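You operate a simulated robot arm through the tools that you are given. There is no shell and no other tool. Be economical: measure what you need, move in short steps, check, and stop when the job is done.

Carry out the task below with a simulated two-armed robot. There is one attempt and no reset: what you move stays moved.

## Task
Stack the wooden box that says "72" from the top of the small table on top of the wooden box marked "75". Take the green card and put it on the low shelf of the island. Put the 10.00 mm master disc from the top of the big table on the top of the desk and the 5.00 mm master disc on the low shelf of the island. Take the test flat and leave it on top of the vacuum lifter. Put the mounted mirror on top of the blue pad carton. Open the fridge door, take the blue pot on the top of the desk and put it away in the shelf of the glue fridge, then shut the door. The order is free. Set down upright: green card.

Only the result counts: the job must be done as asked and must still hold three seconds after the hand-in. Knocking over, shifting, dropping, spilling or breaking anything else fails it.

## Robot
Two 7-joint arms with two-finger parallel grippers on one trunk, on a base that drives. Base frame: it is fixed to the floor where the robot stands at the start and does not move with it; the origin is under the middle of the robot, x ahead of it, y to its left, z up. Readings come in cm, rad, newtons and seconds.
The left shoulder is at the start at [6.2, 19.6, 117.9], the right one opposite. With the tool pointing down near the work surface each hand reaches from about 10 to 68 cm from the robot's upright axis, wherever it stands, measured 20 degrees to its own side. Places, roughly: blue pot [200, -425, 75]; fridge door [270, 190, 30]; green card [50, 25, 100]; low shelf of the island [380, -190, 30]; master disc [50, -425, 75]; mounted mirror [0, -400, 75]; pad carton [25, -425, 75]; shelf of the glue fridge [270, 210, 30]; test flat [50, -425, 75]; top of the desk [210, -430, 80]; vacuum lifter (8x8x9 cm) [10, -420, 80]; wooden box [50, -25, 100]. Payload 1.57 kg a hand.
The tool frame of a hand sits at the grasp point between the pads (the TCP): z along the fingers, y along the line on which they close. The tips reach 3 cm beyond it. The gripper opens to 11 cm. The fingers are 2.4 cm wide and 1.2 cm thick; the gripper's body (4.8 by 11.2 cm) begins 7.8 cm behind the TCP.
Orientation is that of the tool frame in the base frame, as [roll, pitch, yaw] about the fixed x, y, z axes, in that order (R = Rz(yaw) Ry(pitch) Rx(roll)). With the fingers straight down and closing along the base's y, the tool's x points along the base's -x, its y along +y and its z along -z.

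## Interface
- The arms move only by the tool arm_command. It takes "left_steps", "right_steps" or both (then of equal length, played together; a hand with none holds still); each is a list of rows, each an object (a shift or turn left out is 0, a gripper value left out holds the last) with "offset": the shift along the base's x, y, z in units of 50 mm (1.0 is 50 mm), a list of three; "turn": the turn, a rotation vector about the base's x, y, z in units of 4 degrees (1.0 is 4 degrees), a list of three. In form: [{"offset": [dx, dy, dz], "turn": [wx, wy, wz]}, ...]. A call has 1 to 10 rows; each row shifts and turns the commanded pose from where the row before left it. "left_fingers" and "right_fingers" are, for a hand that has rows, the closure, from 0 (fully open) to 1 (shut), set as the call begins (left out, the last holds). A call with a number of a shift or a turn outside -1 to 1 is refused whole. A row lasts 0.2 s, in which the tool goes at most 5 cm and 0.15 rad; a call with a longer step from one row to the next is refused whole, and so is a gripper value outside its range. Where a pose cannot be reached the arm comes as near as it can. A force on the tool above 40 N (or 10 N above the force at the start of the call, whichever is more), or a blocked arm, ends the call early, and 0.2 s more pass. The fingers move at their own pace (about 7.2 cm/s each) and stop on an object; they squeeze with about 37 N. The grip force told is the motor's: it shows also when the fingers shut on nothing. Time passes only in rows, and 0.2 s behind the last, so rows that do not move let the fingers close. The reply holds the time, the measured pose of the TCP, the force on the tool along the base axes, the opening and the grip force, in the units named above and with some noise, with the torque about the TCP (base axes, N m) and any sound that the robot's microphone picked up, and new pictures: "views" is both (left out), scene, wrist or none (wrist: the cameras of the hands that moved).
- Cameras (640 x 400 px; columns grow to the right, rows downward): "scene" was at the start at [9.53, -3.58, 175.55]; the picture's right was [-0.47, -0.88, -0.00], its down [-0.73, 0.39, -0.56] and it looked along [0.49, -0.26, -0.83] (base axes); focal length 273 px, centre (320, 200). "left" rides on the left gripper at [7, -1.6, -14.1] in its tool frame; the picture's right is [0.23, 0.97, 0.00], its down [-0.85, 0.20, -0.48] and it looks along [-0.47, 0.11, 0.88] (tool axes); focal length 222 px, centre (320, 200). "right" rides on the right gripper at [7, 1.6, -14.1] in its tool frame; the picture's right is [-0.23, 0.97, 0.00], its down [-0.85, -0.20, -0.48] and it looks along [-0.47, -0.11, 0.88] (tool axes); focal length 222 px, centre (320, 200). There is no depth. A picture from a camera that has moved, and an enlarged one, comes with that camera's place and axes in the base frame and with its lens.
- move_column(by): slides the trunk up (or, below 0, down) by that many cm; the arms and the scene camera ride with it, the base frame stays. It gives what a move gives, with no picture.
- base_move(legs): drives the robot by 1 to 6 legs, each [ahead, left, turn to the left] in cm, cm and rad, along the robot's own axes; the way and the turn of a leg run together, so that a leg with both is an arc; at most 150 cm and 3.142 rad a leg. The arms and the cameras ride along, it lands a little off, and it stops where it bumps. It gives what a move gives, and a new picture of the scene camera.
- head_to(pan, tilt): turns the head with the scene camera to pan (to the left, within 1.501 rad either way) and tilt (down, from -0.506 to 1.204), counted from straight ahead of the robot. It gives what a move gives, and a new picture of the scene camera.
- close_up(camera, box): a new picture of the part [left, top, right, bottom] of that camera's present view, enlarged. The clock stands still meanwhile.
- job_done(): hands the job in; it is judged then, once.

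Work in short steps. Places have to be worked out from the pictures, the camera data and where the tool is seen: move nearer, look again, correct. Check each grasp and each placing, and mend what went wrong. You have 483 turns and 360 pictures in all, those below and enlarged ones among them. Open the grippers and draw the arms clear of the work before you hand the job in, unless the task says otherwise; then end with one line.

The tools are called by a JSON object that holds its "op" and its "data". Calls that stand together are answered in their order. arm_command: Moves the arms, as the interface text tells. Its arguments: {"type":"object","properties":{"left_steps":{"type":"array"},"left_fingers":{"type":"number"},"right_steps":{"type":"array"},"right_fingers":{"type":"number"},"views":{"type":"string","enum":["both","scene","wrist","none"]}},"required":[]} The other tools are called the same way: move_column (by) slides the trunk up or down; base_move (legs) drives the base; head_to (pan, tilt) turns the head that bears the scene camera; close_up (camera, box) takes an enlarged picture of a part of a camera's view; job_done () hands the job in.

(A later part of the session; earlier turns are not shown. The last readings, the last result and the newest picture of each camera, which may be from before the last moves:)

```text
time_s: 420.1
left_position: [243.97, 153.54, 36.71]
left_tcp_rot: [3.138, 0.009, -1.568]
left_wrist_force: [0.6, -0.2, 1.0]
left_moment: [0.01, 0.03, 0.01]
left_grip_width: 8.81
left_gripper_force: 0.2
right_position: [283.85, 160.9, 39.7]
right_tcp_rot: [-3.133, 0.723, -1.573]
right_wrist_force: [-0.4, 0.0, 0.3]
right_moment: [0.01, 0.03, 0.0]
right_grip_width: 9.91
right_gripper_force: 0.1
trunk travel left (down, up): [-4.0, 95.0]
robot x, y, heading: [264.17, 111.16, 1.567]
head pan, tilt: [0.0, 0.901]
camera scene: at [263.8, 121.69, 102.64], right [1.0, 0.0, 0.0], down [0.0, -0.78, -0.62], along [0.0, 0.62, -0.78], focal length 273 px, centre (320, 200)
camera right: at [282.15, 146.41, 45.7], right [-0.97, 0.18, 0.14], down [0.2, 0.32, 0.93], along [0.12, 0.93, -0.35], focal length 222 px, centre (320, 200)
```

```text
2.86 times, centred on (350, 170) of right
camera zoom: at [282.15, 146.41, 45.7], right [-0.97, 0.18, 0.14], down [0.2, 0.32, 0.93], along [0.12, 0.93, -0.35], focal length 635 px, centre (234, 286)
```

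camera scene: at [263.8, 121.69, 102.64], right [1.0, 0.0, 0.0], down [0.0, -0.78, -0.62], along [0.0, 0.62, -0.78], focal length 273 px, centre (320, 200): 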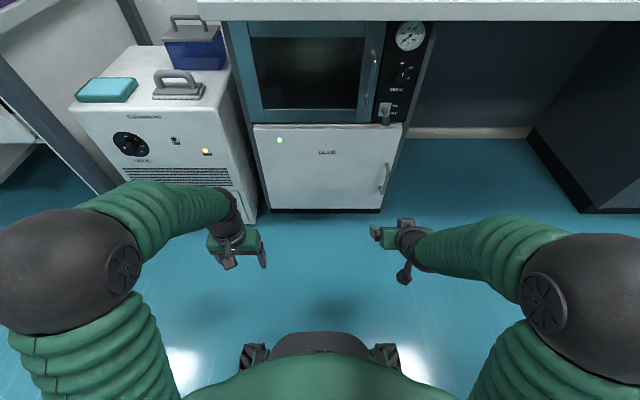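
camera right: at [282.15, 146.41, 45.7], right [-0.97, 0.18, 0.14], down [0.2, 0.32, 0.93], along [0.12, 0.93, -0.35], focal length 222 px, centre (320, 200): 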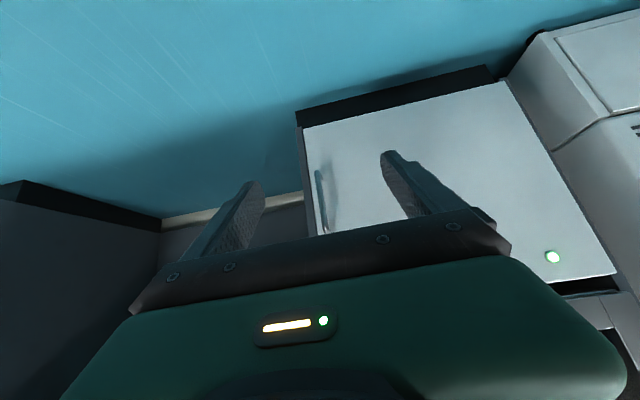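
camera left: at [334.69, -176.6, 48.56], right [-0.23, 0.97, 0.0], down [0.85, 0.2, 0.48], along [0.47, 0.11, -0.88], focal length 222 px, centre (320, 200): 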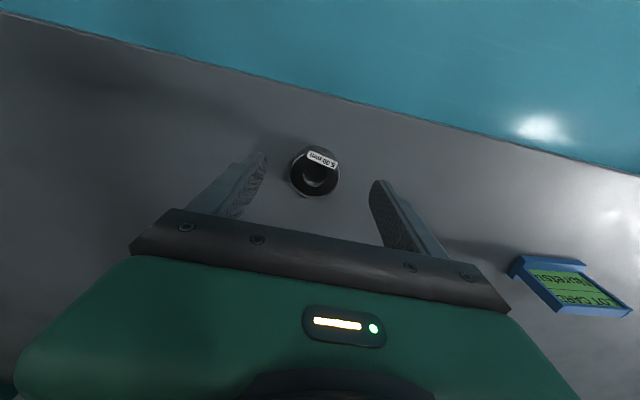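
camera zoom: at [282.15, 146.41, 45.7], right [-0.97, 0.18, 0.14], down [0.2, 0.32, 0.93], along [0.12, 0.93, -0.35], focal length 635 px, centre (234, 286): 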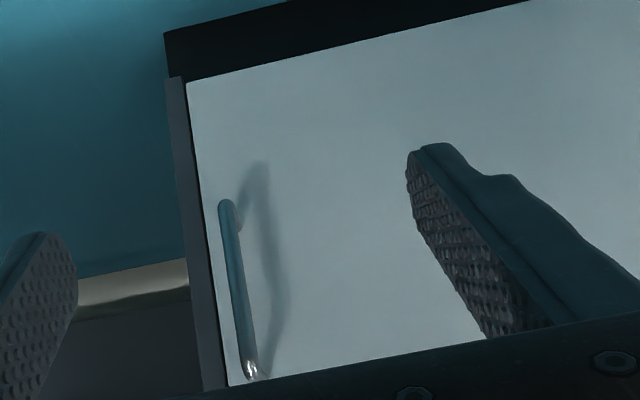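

Pitch further to ~80° and move to a pre-grasp 13 cm before the handle.

{"op": "arm_command", "data": {"right_steps": [{"offset": [0.07, 0.34, -0.21], "turn": [1, 0, 0]}, {"offset": [0.07, 0.34, -0.21], "turn": [1, 0, 0]}, {"offset": [0.07, 0.34, -0.21], "turn": [1, 0, 0]}, {"offset": [0.07, 0.34, -0.21], "turn": [1, 0, 0]}, {"offset": [0.07, 0.34, -0.21], "turn": [1, 0, 0]}, {"offset": [0.07, 0.34, -0.21], "turn": [1, 0, 0]}, {"offset": [0.07, 0.34, -0.21], "turn": [1, 0, 0]}, {"offset": [0.07, 0.34, -0.21], "turn": [1, 0, 0]}, {"offset": [0.07, 0.34, -0.21], "turn": [1, 0, 0]}, {"offset": [0.07, 0.3, -0.21], "turn": [0.5, 0, 0]}], "right_fingers": 0.3, "views": "both"}}

```text
time_s: 422.3
left_position: [243.99, 153.58, 36.55]
left_tcp_rot: [3.137, 0.008, -1.566]
left_wrist_force: [0.2, 0.2, 0.3]
left_moment: [0.02, -0.04, 0.04]
left_grip_width: 8.78
left_gripper_force: 0.2
right_position: [287.27, 177.64, 29.14]
right_tcp_rot: [-3.139, 1.385, -1.579]
right_wrist_force: [-0.4, -0.6, 0.8]
right_moment: [-0.01, 0.0, 0.01]
right_grip_width: 7.72
right_gripper_force: 0.0
trunk travel left (down, up): [-4.0, 95.0]
robot x, y, heading: [263.81, 110.94, 1.569]
head pan, tilt: [0.0, 0.901]
camera scene: at [263.83, 121.76, 102.63], right [1.0, 0.0, 0.0], down [0.0, -0.79, -0.62], along [0.0, 0.62, -0.79], focal length 273 px, centre (320, 200)
camera right: at [285.67, 162.49, 25.07], right [-0.97, 0.05, 0.22], down [0.2, -0.31, 0.93], along [0.12, 0.95, 0.3], focal length 222 px, centre (320, 200)
```

scene: 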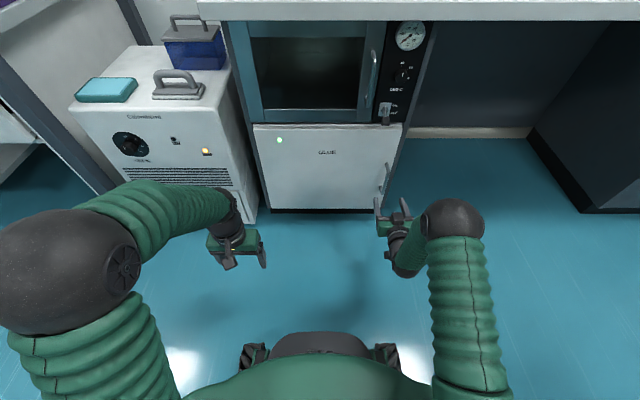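
right: 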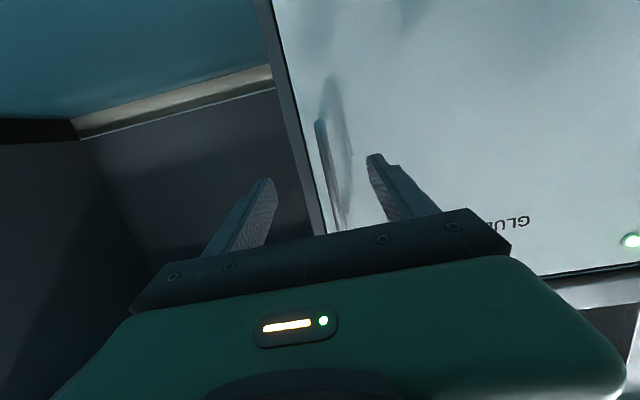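

Aligned. Advance to y≈189.5.

{"op": "arm_command", "data": {"right_steps": [{"offset": [0, 0.6, 0]}, {"offset": [0.02, 0.6, 0]}, {"offset": [0, 0.6, 0]}, {"offset": [0, 0.4, 0]}, {"offset": [0, 0.15, 0]}, {"offset": [0, 0, 0]}], "views": "wrist"}}

{"op": "close_up", "data": {"camera": "scene", "box": [340, 140, 440, 240]}}

```text
time_s: 423.2
left_position: [243.97, 153.41, 36.75]
left_tcp_rot: [3.139, 0.01, -1.568]
left_wrist_force: [-0.4, 0.0, -0.1]
left_moment: [-0.02, -0.01, 0.01]
left_grip_width: 8.8
left_gripper_force: 0.0
right_position: [287.56, 186.67, 29.25]
right_tcp_rot: [-3.136, 1.385, -1.571]
right_wrist_force: [0.4, -9.5, 3.2]
right_moment: [0.24, 0.16, 0.47]
right_grip_width: 7.7
right_gripper_force: 0.1
trunk travel left (down, up): [-4.0, 95.0]
robot x, y, heading: [263.61, 111.09, 1.574]
head pan, tilt: [0.0, 0.901]
stopped in row 4 (right hand): the force on the tool passed its limit at 100 N (the readings are from after the stop); the commanded pose is now the measured one
camera right: at [285.77, 171.49, 25.13], right [-0.97, 0.05, 0.22], down [0.2, -0.31, 0.93], along [0.11, 0.95, 0.3], focal length 222 px, centre (320, 200)
```

right: 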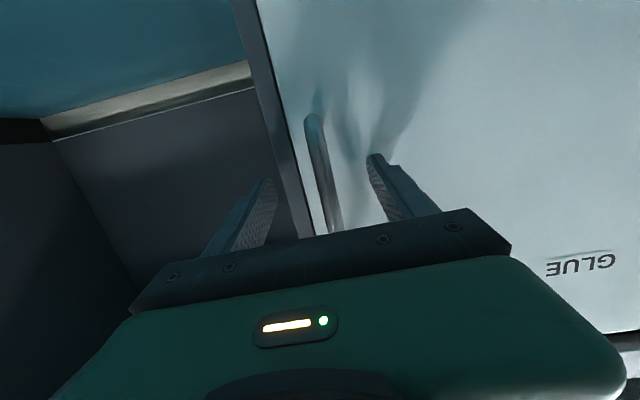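

```text
4.00 times, centred on (390, 190) of scene
camera zoom: at [263.79, 121.64, 102.65], right [1.0, 0.0, 0.0], down [0.0, -0.78, -0.62], along [0.0, 0.62, -0.78], focal length 1093 px, centre (40, 240)
```

zoom: 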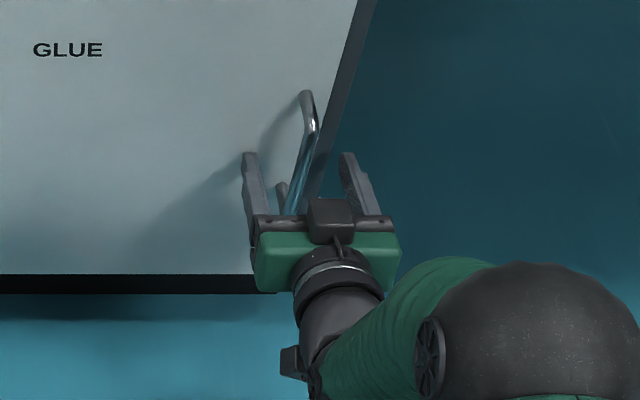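

The fingertip reached the door face (y≈189.7), so the bar is at the pads now. Back off 0.5 cm and close.

{"op": "arm_command", "data": {"right_steps": [{"offset": [0, -0.1, 0]}, {"offset": [0, 0, 0]}], "views": "none"}}

{"op": "arm_command", "data": {"right_steps": [{"offset": [0, 0, 0]}, {"offset": [0, 0, 0]}, {"offset": [0, 0, 0]}, {"offset": [0, 0, 0]}], "right_fingers": 1, "views": "wrist"}}

```text
time_s: 423.8
left_position: [244.07, 153.45, 36.77]
left_tcp_rot: [3.138, 0.012, -1.569]
left_wrist_force: [-0.4, -0.4, 0.1]
left_moment: [0.0, 0.01, 0.0]
left_grip_width: 8.79
left_gripper_force: 0.0
right_position: [287.3, 186.2, 29.23]
right_tcp_rot: [-3.141, 1.382, -1.575]
right_wrist_force: [0.1, 0.1, 0.2]
right_moment: [0.02, -0.02, -0.04]
right_grip_width: 7.69
right_gripper_force: 0.1
trunk travel left (down, up): [-4.0, 95.0]
robot x, y, heading: [263.61, 111.37, 1.568]
head pan, tilt: [0.0, 0.901]
```

```text
time_s: 424.8
left_position: [243.9, 153.49, 36.65]
left_tcp_rot: [3.14, 0.01, -1.569]
left_wrist_force: [-0.2, -0.4, 0.1]
left_moment: [0.03, -0.01, -0.01]
left_grip_width: 8.79
left_gripper_force: 0.1
right_position: [286.89, 186.3, 29.19]
right_tcp_rot: [-3.14, 1.384, -1.569]
right_wrist_force: [-23.2, -0.4, -1.7]
right_moment: [0.75, 0.15, -0.09]
right_grip_width: 1.19
right_gripper_force: 29.6
trunk travel left (down, up): [-4.0, 95.0]
robot x, y, heading: [264.0, 110.97, 1.569]
head pan, tilt: [0.0, 0.901]
camera right: at [285.27, 171.1, 25.15], right [-0.97, 0.04, 0.22], down [0.2, -0.31, 0.93], along [0.11, 0.95, 0.29], focal length 222 px, centre (320, 200)
```

right: 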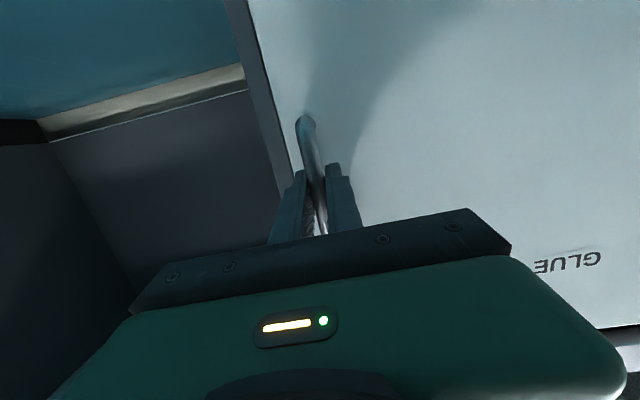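

Gripped the bar. Shift slightly to relax, then pull along the arc (≈10°).

{"op": "arm_command", "data": {"right_steps": [{"offset": [-0.08, 0, 0]}, {"offset": [-0.05, -0.388, 0], "turn": [0, 0, -0.625]}, {"offset": [-0.05, -0.388, 0], "turn": [0, 0, -0.625]}, {"offset": [-0.08, -0.383, 0], "turn": [0, 0, -0.625]}, {"offset": [-0.08, -0.383, 0], "turn": [0, 0, -0.625]}, {"offset": [0, 0, 0]}], "views": "both"}}

```text
time_s: 426.2
left_position: [243.9, 153.55, 36.65]
left_tcp_rot: [3.138, 0.012, -1.569]
left_wrist_force: [-0.4, 0.1, 0.4]
left_moment: [-0.02, -0.01, -0.03]
left_grip_width: 8.8
left_gripper_force: 0.2
right_position: [285.62, 178.69, 29.34]
right_tcp_rot: [-3.131, 1.383, -1.738]
right_wrist_force: [-23.1, 6.7, -2.4]
right_moment: [-0.78, 0.33, -0.08]
right_grip_width: 1.18
right_gripper_force: 29.2
trunk travel left (down, up): [-4.0, 95.0]
robot x, y, heading: [263.71, 110.88, 1.572]
head pan, tilt: [0.0, 0.901]
camera scene: at [263.62, 121.83, 102.63], right [1.0, 0.0, 0.0], down [0.0, -0.79, -0.62], along [0.0, 0.62, -0.79], focal length 273 px, centre (320, 200)
camera right: at [281.28, 163.98, 25.15], right [-0.95, 0.21, 0.22], down [0.14, -0.34, 0.93], along [0.27, 0.92, 0.3], focal length 222 px, centre (320, 200)
```

scene: 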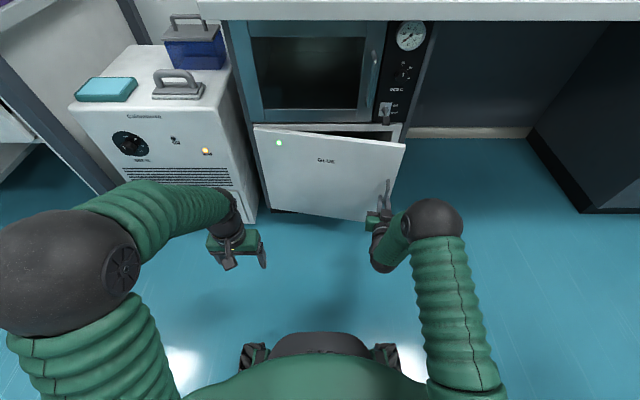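
right: 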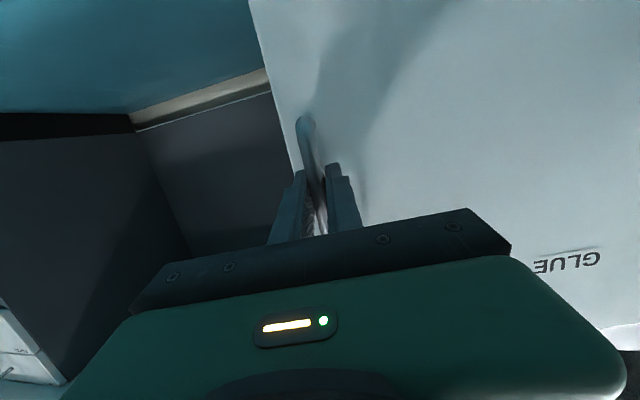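

Door opens. Continue to ~25°.

{"op": "arm_command", "data": {"right_steps": [{"offset": [-0.13, -0.374, 0], "turn": [0, 0, -0.625]}, {"offset": [-0.13, -0.374, 0], "turn": [0, 0, -0.625]}, {"offset": [-0.16, -0.363, 0], "turn": [0, 0, -0.625]}, {"offset": [-0.16, -0.363, 0], "turn": [0, 0, -0.625]}, {"offset": [-0.19, -0.349, 0], "turn": [0, 0, -0.625]}, {"offset": [-0.19, -0.349, 0], "turn": [0, 0, -0.625]}, {"offset": [0, 0, 0]}], "views": "both"}}

```text
time_s: 427.8
left_position: [243.87, 153.54, 36.63]
left_tcp_rot: [3.138, 0.011, -1.569]
left_wrist_force: [-0.9, 0.1, -0.3]
left_moment: [0.0, 0.01, -0.03]
left_grip_width: 8.78
left_gripper_force: 0.1
right_position: [280.88, 167.67, 29.18]
right_tcp_rot: [-3.13, 1.385, -2.002]
right_wrist_force: [-19.1, 10.9, -3.4]
right_moment: [0.93, -0.15, -0.1]
right_grip_width: 1.19
right_gripper_force: 28.9
trunk travel left (down, up): [-4.0, 95.0]
robot x, y, heading: [263.68, 111.33, 1.565]
head pan, tilt: [0.0, 0.901]
camera scene: at [263.62, 121.8, 102.62], right [1.0, 0.0, 0.0], down [0.0, -0.79, -0.62], along [0.0, 0.62, -0.79], focal length 273 px, centre (320, 200)
camera right: at [272.98, 154.64, 25.13], right [-0.86, 0.45, 0.22], down [0.05, -0.37, 0.93], along [0.5, 0.81, 0.3], focal length 222 px, centre (320, 200)
```

scene: 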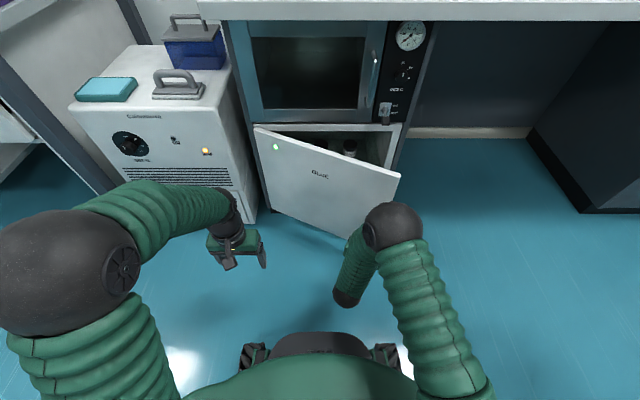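
right: 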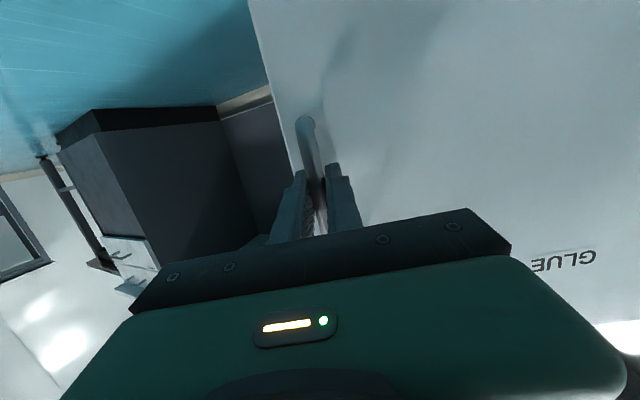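

~25° open. Continue to ~35°.

{"op": "arm_command", "data": {"right_steps": [{"offset": [-0.21, -0.333, 0], "turn": [0, 0, -0.625]}, {"offset": [-0.21, -0.333, 0], "turn": [0, 0, -0.625]}, {"offset": [-0.24, -0.31, 0], "turn": [0, 0, -0.625]}, {"offset": [-0.24, -0.31, 0], "turn": [0, 0, -0.625]}, {"offset": [0, 0, 0]}], "views": "scene"}}

```text
time_s: 429.0
left_position: [243.97, 153.6, 36.71]
left_tcp_rot: [3.139, 0.009, -1.569]
left_wrist_force: [1.1, 0.9, -0.5]
left_moment: [0.01, -0.01, 0.03]
left_grip_width: 8.79
left_gripper_force: 0.1
right_position: [276.43, 161.52, 29.21]
right_tcp_rot: [-3.129, 1.389, -2.18]
right_wrist_force: [-4.1, 3.7, 9.8]
right_moment: [0.37, -0.03, -0.03]
right_grip_width: 1.19
right_gripper_force: 28.9
trunk travel left (down, up): [-4.0, 95.0]
robot x, y, heading: [263.78, 111.15, 1.569]
head pan, tilt: [0.0, 0.901]
camera scene: at [263.68, 121.6, 102.66], right [1.0, 0.0, 0.0], down [0.0, -0.78, -0.62], along [0.0, 0.62, -0.78], focal length 273 px, centre (320, 200)
```

scene: 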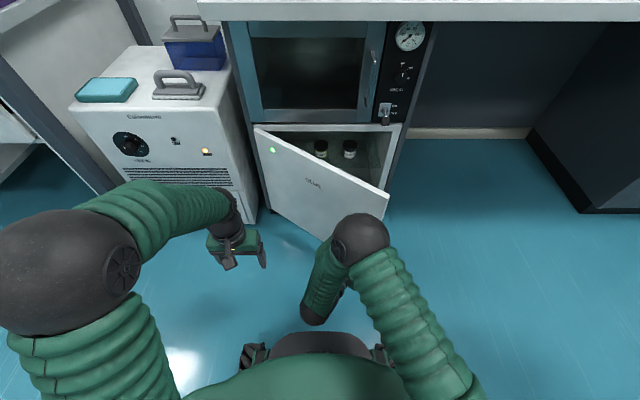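

~35° open. Release and back the hand off the handle.

{"op": "arm_command", "data": {"right_steps": [{"offset": [0, 0, 0]}, {"offset": [0, 0, 0]}, {"offset": [-0.2, -0.3, 0]}, {"offset": [-0.2, -0.3, 0]}, {"offset": [-0.1, -0.3, 0]}, {"offset": [0.2, -0.2, 0]}, {"offset": [0.5, -0.1, 0], "turn": [0, 0, 1]}, {"offset": [0.7, 0, 0], "turn": [0, 0, 1]}, {"offset": [0.7, 0, 0], "turn": [0, 0, 1]}, {"offset": [0.7, 0, 0], "turn": [0, 0, 1]}], "right_fingers": 0.3, "views": "both"}}

```text
time_s: 431.2
left_position: [243.89, 153.5, 36.71]
left_tcp_rot: [3.137, 0.01, -1.569]
left_wrist_force: [0.2, 0.2, -0.3]
left_moment: [0.0, 0.02, 0.05]
left_grip_width: 8.8
left_gripper_force: 0.0
right_position: [288.0, 155.25, 29.12]
right_tcp_rot: [-3.135, 1.382, -1.899]
right_wrist_force: [-0.7, -0.2, -0.4]
right_moment: [-0.04, 0.02, 0.03]
right_grip_width: 7.69
right_gripper_force: 0.1
trunk travel left (down, up): [-4.0, 95.0]
robot x, y, heading: [263.84, 111.14, 1.568]
head pan, tilt: [0.0, 0.901]
camera scene: at [263.82, 121.7, 102.58], right [1.0, 0.0, 0.0], down [0.0, -0.78, -0.62], along [0.0, 0.62, -0.78], focal length 273 px, centre (320, 200)
camera right: at [281.54, 141.5, 25.03], right [-0.91, 0.36, 0.22], down [0.09, -0.36, 0.93], along [0.41, 0.86, 0.29], focal length 222 px, centre (320, 200)
```

scene: 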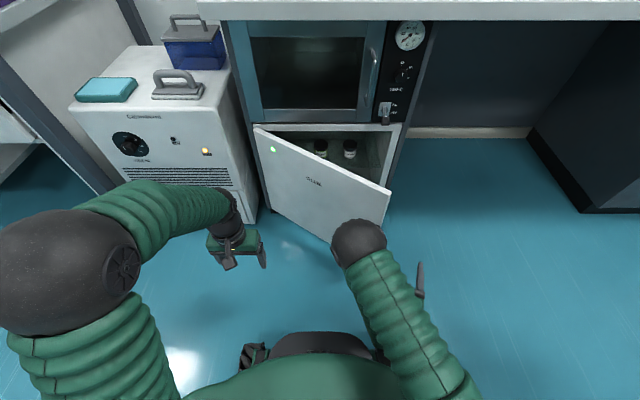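
right: 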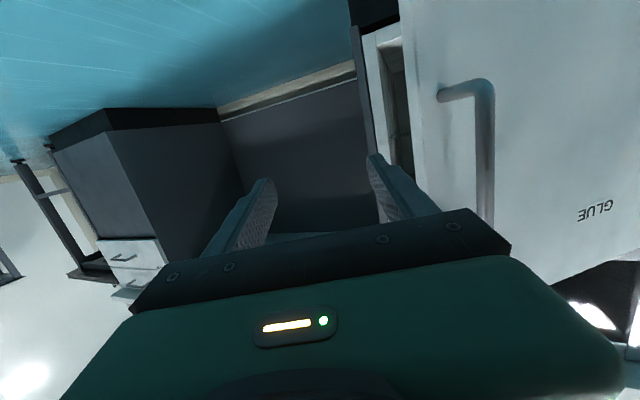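

Move right of the door edge, point straight, close fingers, then go forward inside the door.

{"op": "arm_command", "data": {"right_steps": [{"offset": [0.6, 0, 0], "turn": [0, 0, 1]}, {"offset": [0.6, 0, 0], "turn": [0, 0, 1]}, {"offset": [0.4, 0, 0], "turn": [0, 0, 1]}, {"offset": [0, 0.4, 0], "turn": [0, 0, 1]}, {"offset": [0, 0.6, 0], "turn": [0, 0, 0.7]}, {"offset": [0, 0.7, 0]}, {"offset": [0, 0.7, 0]}, {"offset": [0, 0, 0]}], "right_fingers": 1, "views": "both"}}

```text
time_s: 433.0
left_position: [243.99, 153.57, 36.78]
left_tcp_rot: [3.136, 0.011, -1.568]
left_wrist_force: [-0.5, 0.2, 0.5]
left_moment: [-0.01, -0.01, 0.02]
left_grip_width: 8.8
left_gripper_force: 0.0
right_position: [295.94, 167.2, 29.36]
right_tcp_rot: [-3.139, 1.387, -1.575]
right_wrist_force: [-0.1, 0.3, 0.1]
right_moment: [0.01, 0.0, 0.0]
right_grip_width: 0.02
right_gripper_force: 21.1
trunk travel left (down, up): [-4.0, 95.0]
robot x, y, heading: [263.69, 110.65, 1.57]
head pan, tilt: [0.0, 0.901]
camera scene: at [263.84, 121.73, 102.63], right [1.0, 0.0, 0.0], down [0.0, -0.79, -0.62], along [0.0, 0.62, -0.79], focal length 273 px, centre (320, 200)
camera right: at [294.26, 152.03, 25.22], right [-0.97, 0.05, 0.22], down [0.2, -0.31, 0.93], along [0.12, 0.95, 0.29], focal length 222 px, centre (320, 200)
```

scene: 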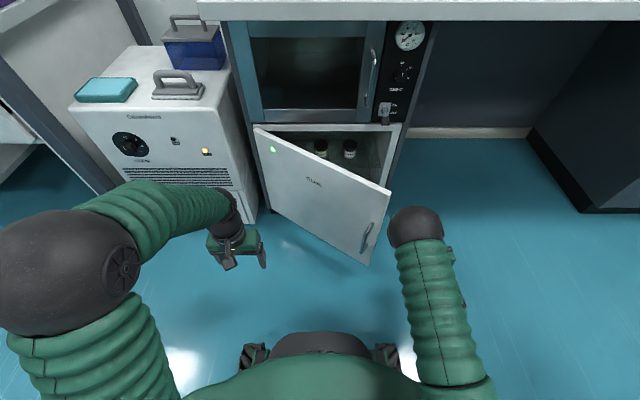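
right: 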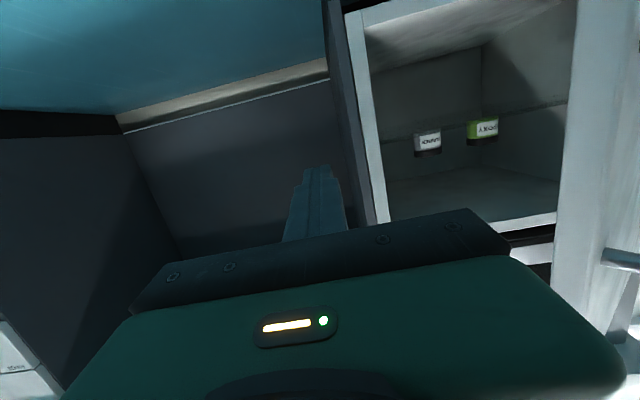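

{"op": "close_up", "data": {"camera": "right", "box": [330, 0, 640, 250]}}

{"op": "close_up", "data": {"camera": "scene", "box": [250, 110, 410, 210]}}

```text
1.60 times, centred on (485, 125) of right
camera zoom: at [294.26, 152.03, 25.22], right [-0.97, 0.05, 0.22], down [0.2, -0.31, 0.93], along [0.12, 0.95, 0.29], focal length 355 px, centre (56, 320)
```

zoom: 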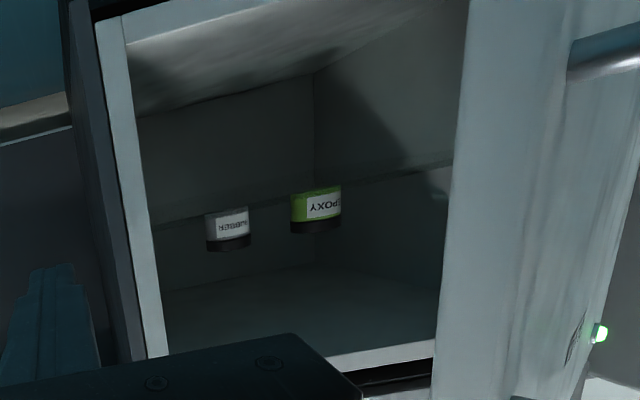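

```text
4.00 times, centred on (330, 160) of scene
camera zoom: at [263.84, 121.73, 102.63], right [1.0, 0.0, 0.0], down [0.0, -0.79, -0.62], along [0.0, 0.62, -0.79], focal length 1093 px, centre (280, 360)
```

zoom: 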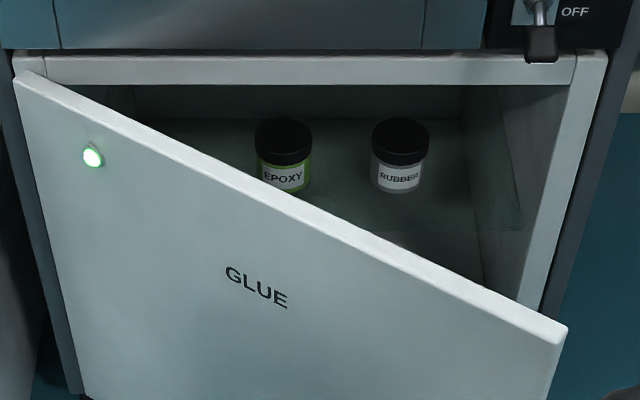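

Shelf (glass) at z≈29.3 holds EPOXY and RUBBER jars at x≈264 and 275; free spot at the left, x≈253. Now sweep left to push the door further open.

{"op": "arm_command", "data": {"right_steps": [{"offset": [-0.5, -0.2, 0]}, {"offset": [-0.7, -0.1, 0]}, {"offset": [-0.7, -0.1, 0]}, {"offset": [-0.7, -0.1, 0]}, {"offset": [-0.7, -0.1, 0]}, {"offset": [0, 0, 0]}], "views": "scene"}}

```text
time_s: 434.2
left_position: [244.17, 153.55, 36.75]
left_tcp_rot: [3.136, 0.012, -1.571]
left_wrist_force: [0.3, -0.4, -0.5]
left_moment: [-0.01, 0.01, -0.01]
left_grip_width: 8.79
left_gripper_force: 0.0
right_position: [282.62, 164.16, 29.3]
right_tcp_rot: [-3.069, 1.383, -1.539]
right_wrist_force: [0.7, 0.3, 0.7]
right_moment: [-0.04, 0.02, 0.02]
right_grip_width: 0.0
right_gripper_force: 21.5
trunk travel left (down, up): [-4.0, 95.0]
robot x, y, heading: [263.89, 110.77, 1.566]
head pan, tilt: [0.0, 0.901]
stopped in row 5 (right hand): the force on the tool passed its limit at 60 N (the readings are from after the stop); the commanded pose is now the measured one
camera scene: at [263.89, 121.74, 102.63], right [1.0, 0.0, 0.0], down [0.0, -0.79, -0.62], along [0.0, 0.62, -0.79], focal length 273 px, centre (320, 200)
```

scene: 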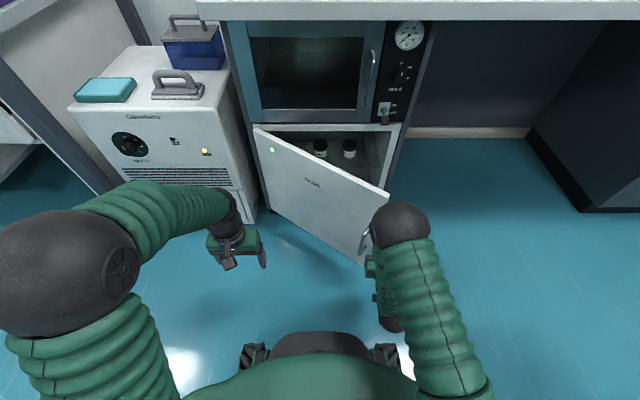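

The finger met the edge end-on (edge ≈[281,166]). Back off, go deeper, and sweep again.

{"op": "arm_command", "data": {"right_steps": [{"offset": [0.6, 0, 0]}, {"offset": [0.6, 0, 0]}, {"offset": [0.1, 0.7, 0]}, {"offset": [0, 0.7, 0]}, {"offset": [0, 0.5, 0]}, {"offset": [-0.6, 0, 0]}, {"offset": [-0.6, 0, 0]}, {"offset": [0, 0, 0]}], "views": "both"}}

```text
time_s: 435.7
left_position: [244.12, 153.62, 36.86]
left_tcp_rot: [3.136, 0.013, -1.574]
left_wrist_force: [0.2, 0.0, -0.8]
left_moment: [-0.01, -0.02, -0.01]
left_grip_width: 8.78
left_gripper_force: 0.0
right_position: [287.52, 173.32, 28.95]
right_tcp_rot: [-3.031, 1.375, -1.527]
right_wrist_force: [-0.2, 0.1, -0.1]
right_moment: [0.01, 0.02, -0.01]
right_grip_width: 0.0
right_gripper_force: 21.3
trunk travel left (down, up): [-4.0, 95.0]
robot x, y, heading: [263.81, 110.98, 1.565]
head pan, tilt: [0.0, 0.901]
stopped in row 7 (right hand): the force on the tool passed its limit at 82 N (the readings are from after the stop); the commanded pose is now the measured one
camera scene: at [264.02, 121.74, 102.62], right [1.0, -0.01, 0.0], down [0.0, -0.79, -0.62], along [0.0, 0.62, -0.79], focal length 273 px, centre (320, 200)
camera right: at [284.97, 158.18, 25.01], right [-0.97, 0.11, 0.2], down [0.16, -0.31, 0.94], along [0.17, 0.94, 0.29], focal length 222 px, centre (320, 200)
```

scene: 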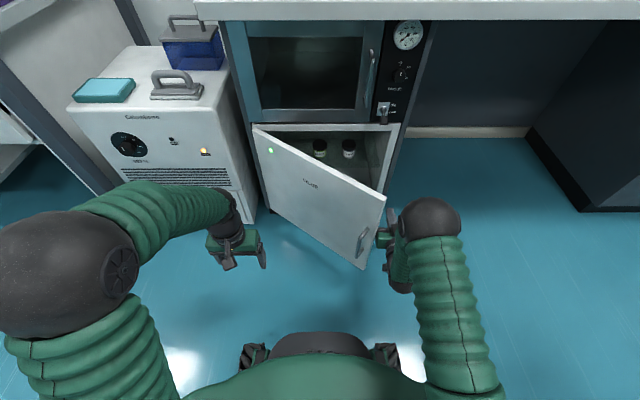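
right: 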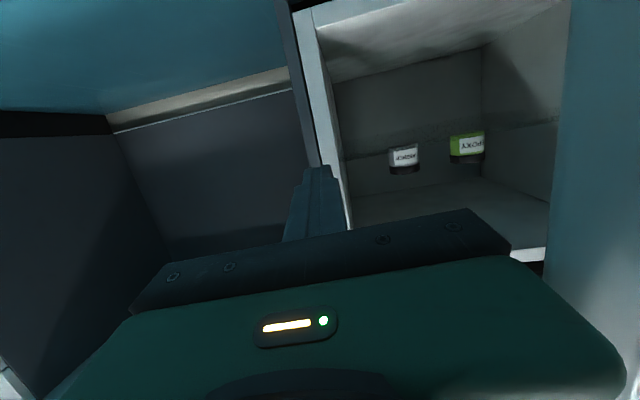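

The palm corner hit the edge face. Back off, go deeper, yaw the hand left 32° so fingertips lead, then sweep.

{"op": "arm_command", "data": {"right_steps": [{"offset": [0.5, 0, 0], "turn": [0, 0, 0.8]}, {"offset": [0.4, 0.3, 0], "turn": [0, 0, 1]}, {"offset": [0, 0.4, 0], "turn": [0, 0, 1]}, {"offset": [0, 0.3, 0], "turn": [0, 0, 1]}, {"offset": [0, 0, 0], "turn": [0, 0, 1]}, {"offset": [0, 0, 0], "turn": [0, 0, 1]}, {"offset": [0, 0, 0], "turn": [0, 0, 1]}, {"offset": [0, 0, 0], "turn": [0, 0, 1]}, {"offset": [0, 0, 0]}], "views": "both"}}

```text
time_s: 437.7
left_position: [244.33, 153.44, 36.88]
left_tcp_rot: [3.136, 0.012, -1.572]
left_wrist_force: [-0.4, 0.2, -0.6]
left_moment: [-0.03, 0.0, 0.03]
left_grip_width: 8.82
left_gripper_force: 0.0
right_position: [291.96, 178.23, 29.03]
right_tcp_rot: [-3.031, 1.376, -0.985]
right_wrist_force: [0.0, -0.9, 0.0]
right_moment: [0.02, 0.01, 0.01]
right_grip_width: 0.0
right_gripper_force: 20.8
trunk travel left (down, up): [-4.0, 95.0]
robot x, y, heading: [263.69, 111.46, 1.565]
head pan, tilt: [0.0, 0.901]
camera scene: at [263.99, 121.71, 102.63], right [1.0, -0.01, 0.0], down [0.0, -0.79, -0.62], along [0.0, 0.62, -0.79], focal length 273 px, centre (320, 200)
camera right: at [297.62, 164.03, 25.06], right [-0.89, -0.41, 0.2], down [0.3, -0.19, 0.94], along [-0.35, 0.89, 0.29], focal length 222 px, centre (320, 200)
```

scene: 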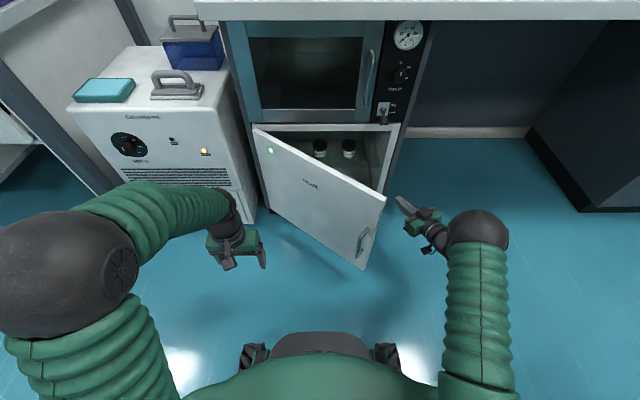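
right: 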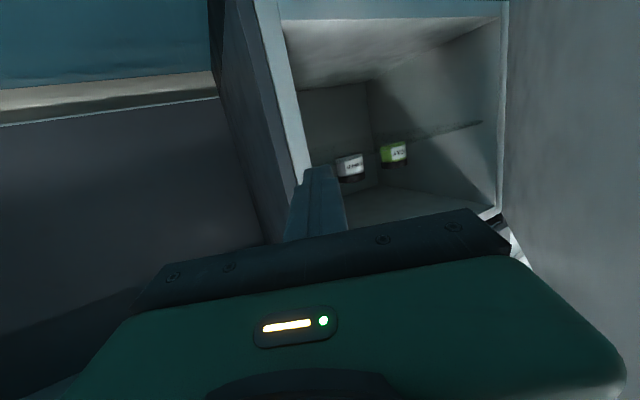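

Now sweep left with the fingertips inside the door.

{"op": "arm_command", "data": {"right_steps": [{"offset": [-0.5, -0.1, 0]}, {"offset": [-0.5, -0.1, 0]}, {"offset": [-0.5, -0.1, 0]}, {"offset": [-0.5, -0.2, 0]}, {"offset": [-0.5, -0.2, 0]}, {"offset": [-0.5, -0.2, 0]}, {"offset": [0, 0, 0]}], "views": "scene"}}

```text
time_s: 439.3
left_position: [244.19, 153.45, 36.83]
left_tcp_rot: [3.139, 0.012, -1.572]
left_wrist_force: [0.1, -0.4, -1.3]
left_moment: [0.03, 0.02, 0.02]
left_grip_width: 8.79
left_gripper_force: 0.0
right_position: [276.73, 173.35, 29.01]
right_tcp_rot: [-3.027, 1.376, -0.98]
right_wrist_force: [-0.6, 1.3, -0.5]
right_moment: [0.01, 0.03, -0.03]
right_grip_width: 0.01
right_gripper_force: 20.8
trunk travel left (down, up): [-4.0, 95.0]
robot x, y, heading: [263.73, 110.92, 1.566]
head pan, tilt: [0.0, 0.901]
camera scene: at [263.93, 121.7, 102.63], right [1.0, -0.01, 0.0], down [0.0, -0.79, -0.62], along [0.0, 0.62, -0.79], focal length 273 px, centre (320, 200)
```

scene: 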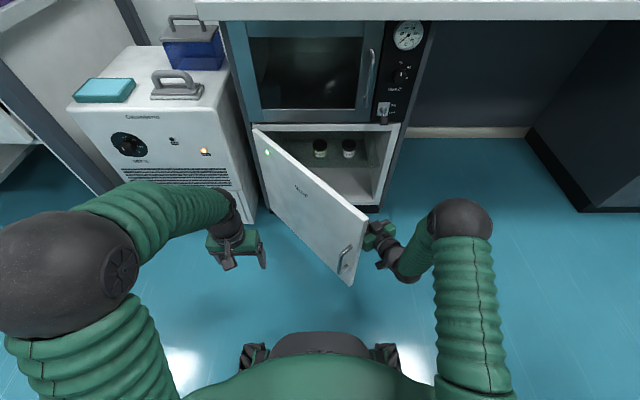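

Door moves freely. First lift the left hand out of the door's way, then keep sweeping.

{"op": "arm_command", "data": {"left_steps": [{"offset": [0, -0.3, 0.8]}, {"offset": [0, -0.3, 0.8]}, {"offset": [0, -0.3, 0.8]}, {"offset": [0, -0.3, 0.8]}, {"offset": [0, 0, 0.8]}, {"offset": [0, 0, 0.6]}], "right_steps": [{"offset": [-0.5, -0.3, 0]}, {"offset": [-0.5, -0.3, 0]}, {"offset": [-0.5, -0.3, 0]}, {"offset": [-0.5, -0.3, 0]}, {"offset": [0, 0, 0]}, {"offset": [0, 0, 0]}], "views": "scene"}}

```text
time_s: 440.7
left_position: [244.22, 147.37, 59.96]
left_tcp_rot: [3.139, 0.012, -1.573]
left_wrist_force: [0.4, 0.6, 0.3]
left_moment: [0.0, -0.01, 0.0]
left_grip_width: 8.76
left_gripper_force: 0.1
right_position: [266.74, 167.58, 29.19]
right_tcp_rot: [-3.026, 1.376, -0.979]
right_wrist_force: [-0.6, 0.6, -0.3]
right_moment: [0.02, -0.02, 0.0]
right_grip_width: 0.01
right_gripper_force: 21.3
trunk travel left (down, up): [-4.0, 95.0]
robot x, y, heading: [264.02, 111.01, 1.569]
head pan, tilt: [0.0, 0.901]
camera scene: at [263.9, 121.65, 102.64], right [1.0, -0.01, 0.0], down [0.0, -0.78, -0.62], along [0.0, 0.62, -0.78], focal length 273 px, centre (320, 200)
```

scene: 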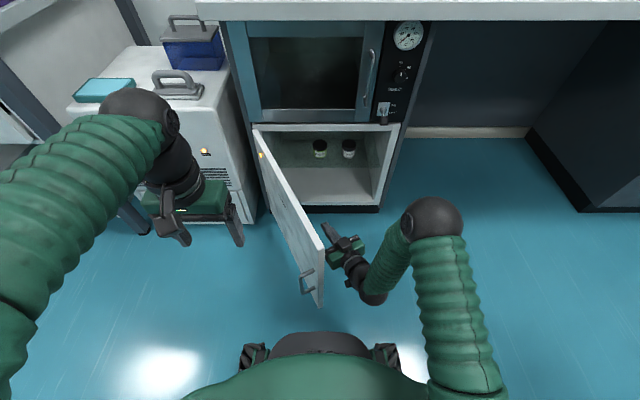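

{"op": "arm_command", "data": {"right_steps": [{"offset": [-0.5, -0.1, 0]}, {"offset": [-0.5, 0, 0]}, {"offset": [-0.5, 0, 0]}, {"offset": [-0.4, 0, 0]}, {"offset": [0, 0, 0]}], "views": "scene"}}

```text
time_s: 441.9
left_position: [244.22, 147.52, 60.05]
left_tcp_rot: [3.138, 0.012, -1.573]
left_wrist_force: [-0.3, 0.2, -1.1]
left_moment: [-0.01, -0.01, 0.01]
left_grip_width: 8.78
left_gripper_force: 0.1
right_position: [257.4, 167.03, 29.06]
right_tcp_rot: [-3.023, 1.375, -0.978]
right_wrist_force: [-0.8, -0.2, -0.3]
right_moment: [0.03, -0.01, -0.01]
right_grip_width: 0.01
right_gripper_force: 21.5
trunk travel left (down, up): [-4.0, 95.0]
robot x, y, heading: [263.57, 110.65, 1.565]
head pan, tilt: [0.0, 0.901]
camera scene: at [263.85, 121.65, 102.64], right [1.0, -0.01, 0.0], down [0.0, -0.78, -0.62], along [0.0, 0.62, -0.78], focal length 273 px, centre (320, 200)
```

scene: 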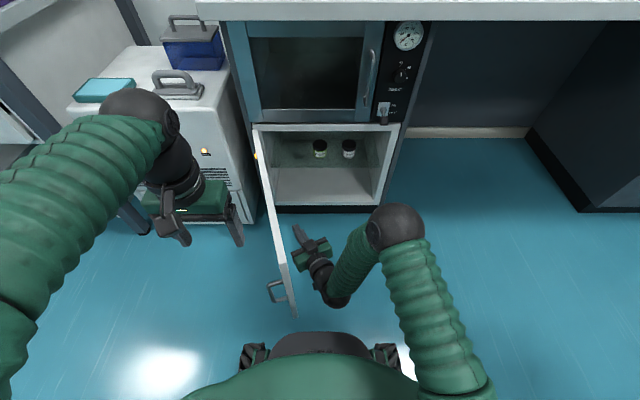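

{"op": "arm_command", "data": {"right_steps": [{"offset": [-0.5, 0, 0]}, {"offset": [-0.5, 0, 0]}, {"offset": [-0.3, 0, 0]}, {"offset": [0.6, 0, 0]}, {"offset": [0.8, 0, 0]}, {"offset": [0.8, 0, 0]}, {"offset": [0.6, 0, 0]}, {"offset": [0, 0, 0]}], "views": "both"}}

```text
time_s: 443.7
left_position: [244.34, 147.4, 59.92]
left_tcp_rot: [3.138, 0.011, -1.574]
left_wrist_force: [-0.1, -0.5, -0.1]
left_moment: [0.01, -0.01, -0.02]
left_grip_width: 8.81
left_gripper_force: 0.1
right_position: [265.08, 167.06, 28.95]
right_tcp_rot: [-3.029, 1.375, -0.98]
right_wrist_force: [-0.4, -0.8, 1.1]
right_moment: [-0.03, 0.01, 0.03]
right_grip_width: 0.02
right_gripper_force: 21.6
trunk travel left (down, up): [-4.0, 95.0]
robot x, y, heading: [264.1, 111.04, 1.565]
head pan, tilt: [0.0, 0.901]
camera scene: at [263.88, 121.65, 102.64], right [1.0, -0.01, 0.0], down [0.0, -0.78, -0.62], along [0.0, 0.62, -0.78], focal length 273 px, centre (320, 200)
camera right: at [270.67, 152.76, 25.01], right [-0.89, -0.41, 0.2], down [0.3, -0.19, 0.94], along [-0.35, 0.89, 0.29], focal length 222 px, centre (320, 200)
```

scene: 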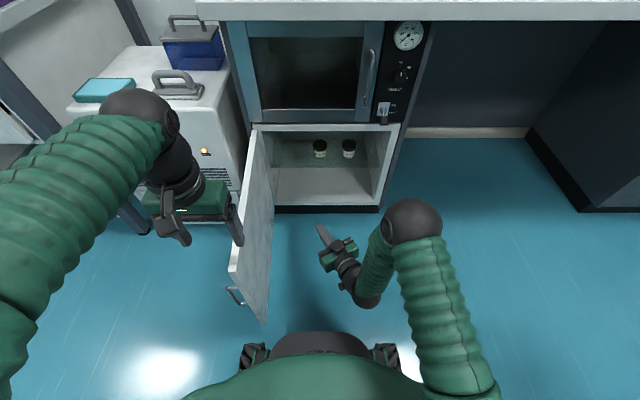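
right: 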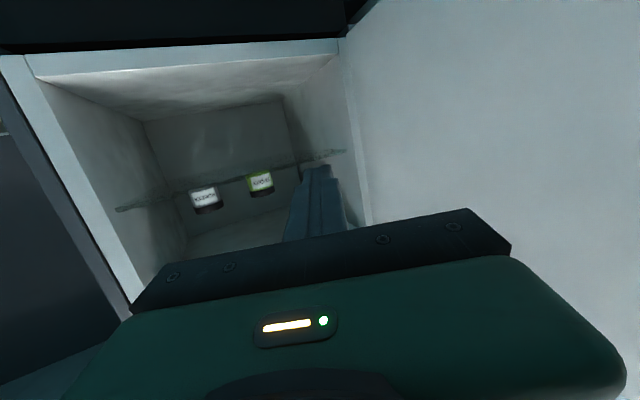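

Door is open beyond 90°. Shelf front ≈ y 190, jars at y≈201. Now fetch the pot: raise the trunk and drive back to the island.

{"op": "move_column", "data": {"by": 40}}

{"op": "base_move", "data": {"legs": [[-30, 0, 0], [0, 18, 0], [-75, 0, 0], [0, 0, -1.565]]}}

{"op": "head_to", "data": {"pan": -0.2, "tilt": 0.8}}

```text
time_s: 447.5
left_position: [244.28, 147.43, 99.95]
left_tcp_rot: [3.138, 0.011, -1.573]
left_wrist_force: [0.4, 0.2, 0.0]
left_moment: [0.02, -0.01, -0.04]
left_grip_width: 8.8
left_gripper_force: 0.1
right_position: [264.8, 167.07, 69.05]
right_tcp_rot: [-3.026, 1.376, -0.98]
right_wrist_force: [0.7, -0.8, -0.4]
right_moment: [-0.01, -0.03, 0.03]
right_grip_width: 0.0
right_gripper_force: 21.3
trunk travel left (down, up): [-44.0, 55.0]
robot x, y, heading: [263.85, 111.23, 1.567]
head pan, tilt: [0.0, 0.901]
```

```text
time_s: 458.1
left_position: [281.8, 25.39, 99.97]
left_tcp_rot: [3.14, 0.012, -3.132]
left_wrist_force: [0.2, 0.4, 0.3]
left_moment: [-0.03, -0.02, 0.0]
left_grip_width: 8.8
left_gripper_force: 0.1
right_position: [301.63, 4.87, 69.07]
right_tcp_rot: [-3.026, 1.374, -2.541]
right_wrist_force: [0.2, -0.6, -0.1]
right_moment: [0.01, 0.0, 0.02]
right_grip_width: 0.0
right_gripper_force: 21.3
trunk travel left (down, up): [-44.0, 55.0]
robot x, y, heading: [245.7, 5.02, 0.006]
head pan, tilt: [0.0, 0.901]
camera scene: at [256.31, 5.39, 142.64], right [0.0, -1.0, 0.0], down [-0.78, 0.0, -0.62], along [0.62, 0.0, -0.78], focal length 273 px, centre (320, 200)
```

scene: 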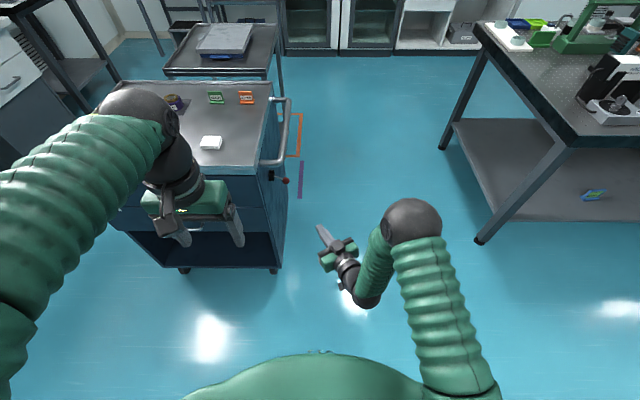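

```text
time_s: 458.8
left_position: [281.68, 25.46, 99.99]
left_tcp_rot: [3.139, 0.013, -3.133]
left_wrist_force: [0.1, -0.8, 0.4]
left_moment: [0.01, 0.02, -0.03]
left_grip_width: 8.83
left_gripper_force: 0.1
right_position: [301.6, 4.84, 69.01]
right_tcp_rot: [-3.025, 1.374, -2.539]
right_wrist_force: [-0.8, -0.2, 1.2]
right_moment: [0.02, 0.03, -0.04]
right_grip_width: 0.0
right_gripper_force: 21.6
trunk travel left (down, up): [-44.0, 55.0]
robot x, y, heading: [245.58, 5.75, 0.002]
head pan, tilt: [-0.201, 0.799]
camera scene: at [256.66, 3.78, 143.43], right [-0.2, -0.98, 0.0], down [-0.7, 0.14, -0.7], along [0.68, -0.14, -0.72], focal length 273 px, centre (320, 200)
```

scene: 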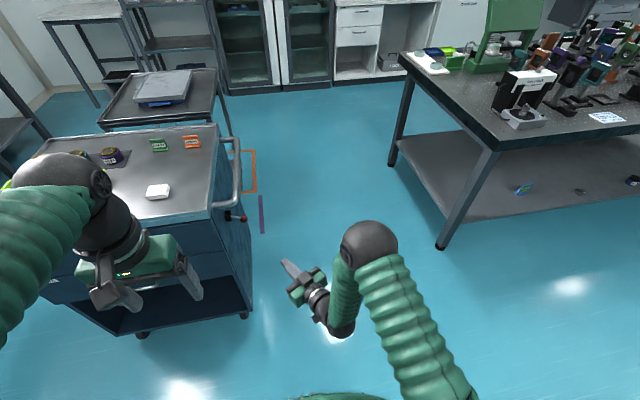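

{"op": "base_move", "data": {"legs": [[0, -145, 0], [0, -51, 0]]}}

{"op": "move_column", "data": {"by": -38}}

{"op": "arm_command", "data": {"right_steps": [{"turn": [0, 0, -1]}, {"turn": [0, 0, -1]}, {"turn": [0, 0, -1]}, {"turn": [0, 0, -1]}, {"turn": [0, 0, -1]}, {"turn": [0, 0, -1]}, {"turn": [0, 0, -1]}, {"turn": [0, 0, -1]}, {"turn": [0, 0, -0.6]}, {"offset": [0, 0, 0]}], "right_fingers": 0.15, "views": "both"}}

```text
time_s: 468.7
left_position: [282.67, -172.07, 99.92]
left_tcp_rot: [3.14, 0.013, -3.132]
left_wrist_force: [-0.9, 1.1, 0.0]
left_moment: [0.0, -0.01, -0.01]
left_grip_width: 8.8
left_gripper_force: 0.1
right_position: [302.48, -192.67, 69.02]
right_tcp_rot: [-3.014, 1.375, -2.528]
right_wrist_force: [-0.2, 0.9, -0.6]
right_moment: [-0.01, -0.01, -0.01]
right_grip_width: 0.0
right_gripper_force: 21.1
trunk travel left (down, up): [-44.0, 55.0]
robot x, y, heading: [246.45, -192.41, 0.005]
head pan, tilt: [-0.201, 0.799]
camera scene: at [257.69, -193.55, 143.43], right [-0.19, -0.98, 0.0], down [-0.7, 0.14, -0.7], along [0.68, -0.14, -0.72], focal length 273 px, centre (320, 200)
```

scene: 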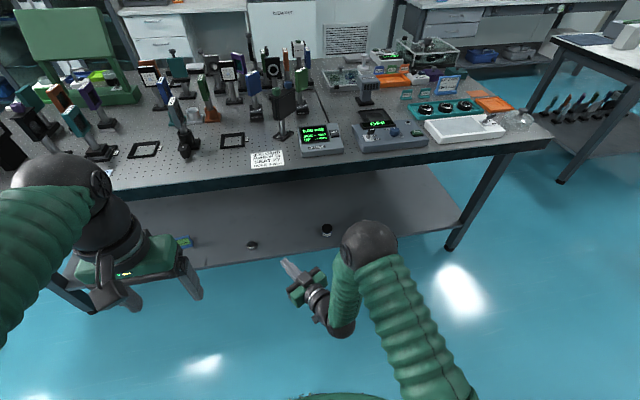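

```text
time_s: 472.4
left_position: [282.55, -172.26, 62.06]
left_tcp_rot: [3.138, 0.014, -3.13]
left_wrist_force: [-0.2, -0.4, -0.7]
left_moment: [0.0, 0.04, 0.0]
left_grip_width: 8.81
left_gripper_force: 0.0
right_position: [302.54, -192.69, 31.18]
right_tcp_rot: [-3.024, 1.377, -2.534]
right_wrist_force: [1.0, 0.2, 0.0]
right_moment: [0.0, 0.0, 0.0]
right_grip_width: 0.02
right_gripper_force: 21.1
trunk travel left (down, up): [-6.0, 93.0]
robot x, y, heading: [246.78, -192.49, 0.005]
head pan, tilt: [-0.201, 0.799]
```

```text
time_s: 474.6
left_position: [282.54, -172.3, 61.98]
left_tcp_rot: [3.137, 0.014, -3.132]
left_wrist_force: [0.4, -0.9, 1.4]
left_moment: [0.0, 0.04, -0.01]
left_grip_width: 8.8
left_gripper_force: 0.0
right_position: [302.37, -192.7, 31.09]
right_tcp_rot: [-3.019, 1.377, -3.131]
right_wrist_force: [-0.3, -0.5, -0.3]
right_moment: [0.0, 0.03, 0.0]
right_grip_width: 9.35
right_gripper_force: 0.1
trunk travel left (down, up): [-6.0, 93.0]
robot x, y, heading: [246.72, -191.87, 0.006]
head pan, tilt: [-0.201, 0.799]
camera scene: at [257.62, -193.88, 105.43], right [-0.19, -0.98, 0.0], down [-0.7, 0.14, -0.7], along [0.68, -0.14, -0.72], focal length 273 px, centre (320, 200)
camera right: at [287.51, -189.59, 27.08], right [0.15, 0.97, 0.2], down [-0.32, -0.14, 0.94], along [0.93, -0.21, 0.29], focal length 222 px, centre (320, 200)
```

scene: 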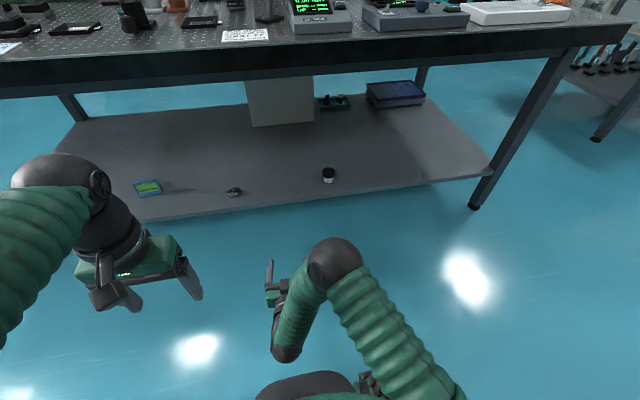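
right: 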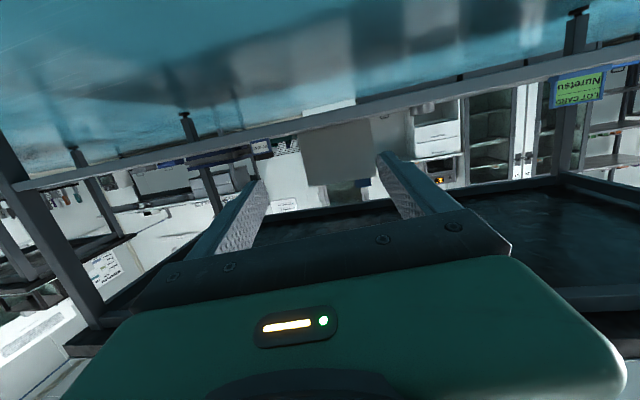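

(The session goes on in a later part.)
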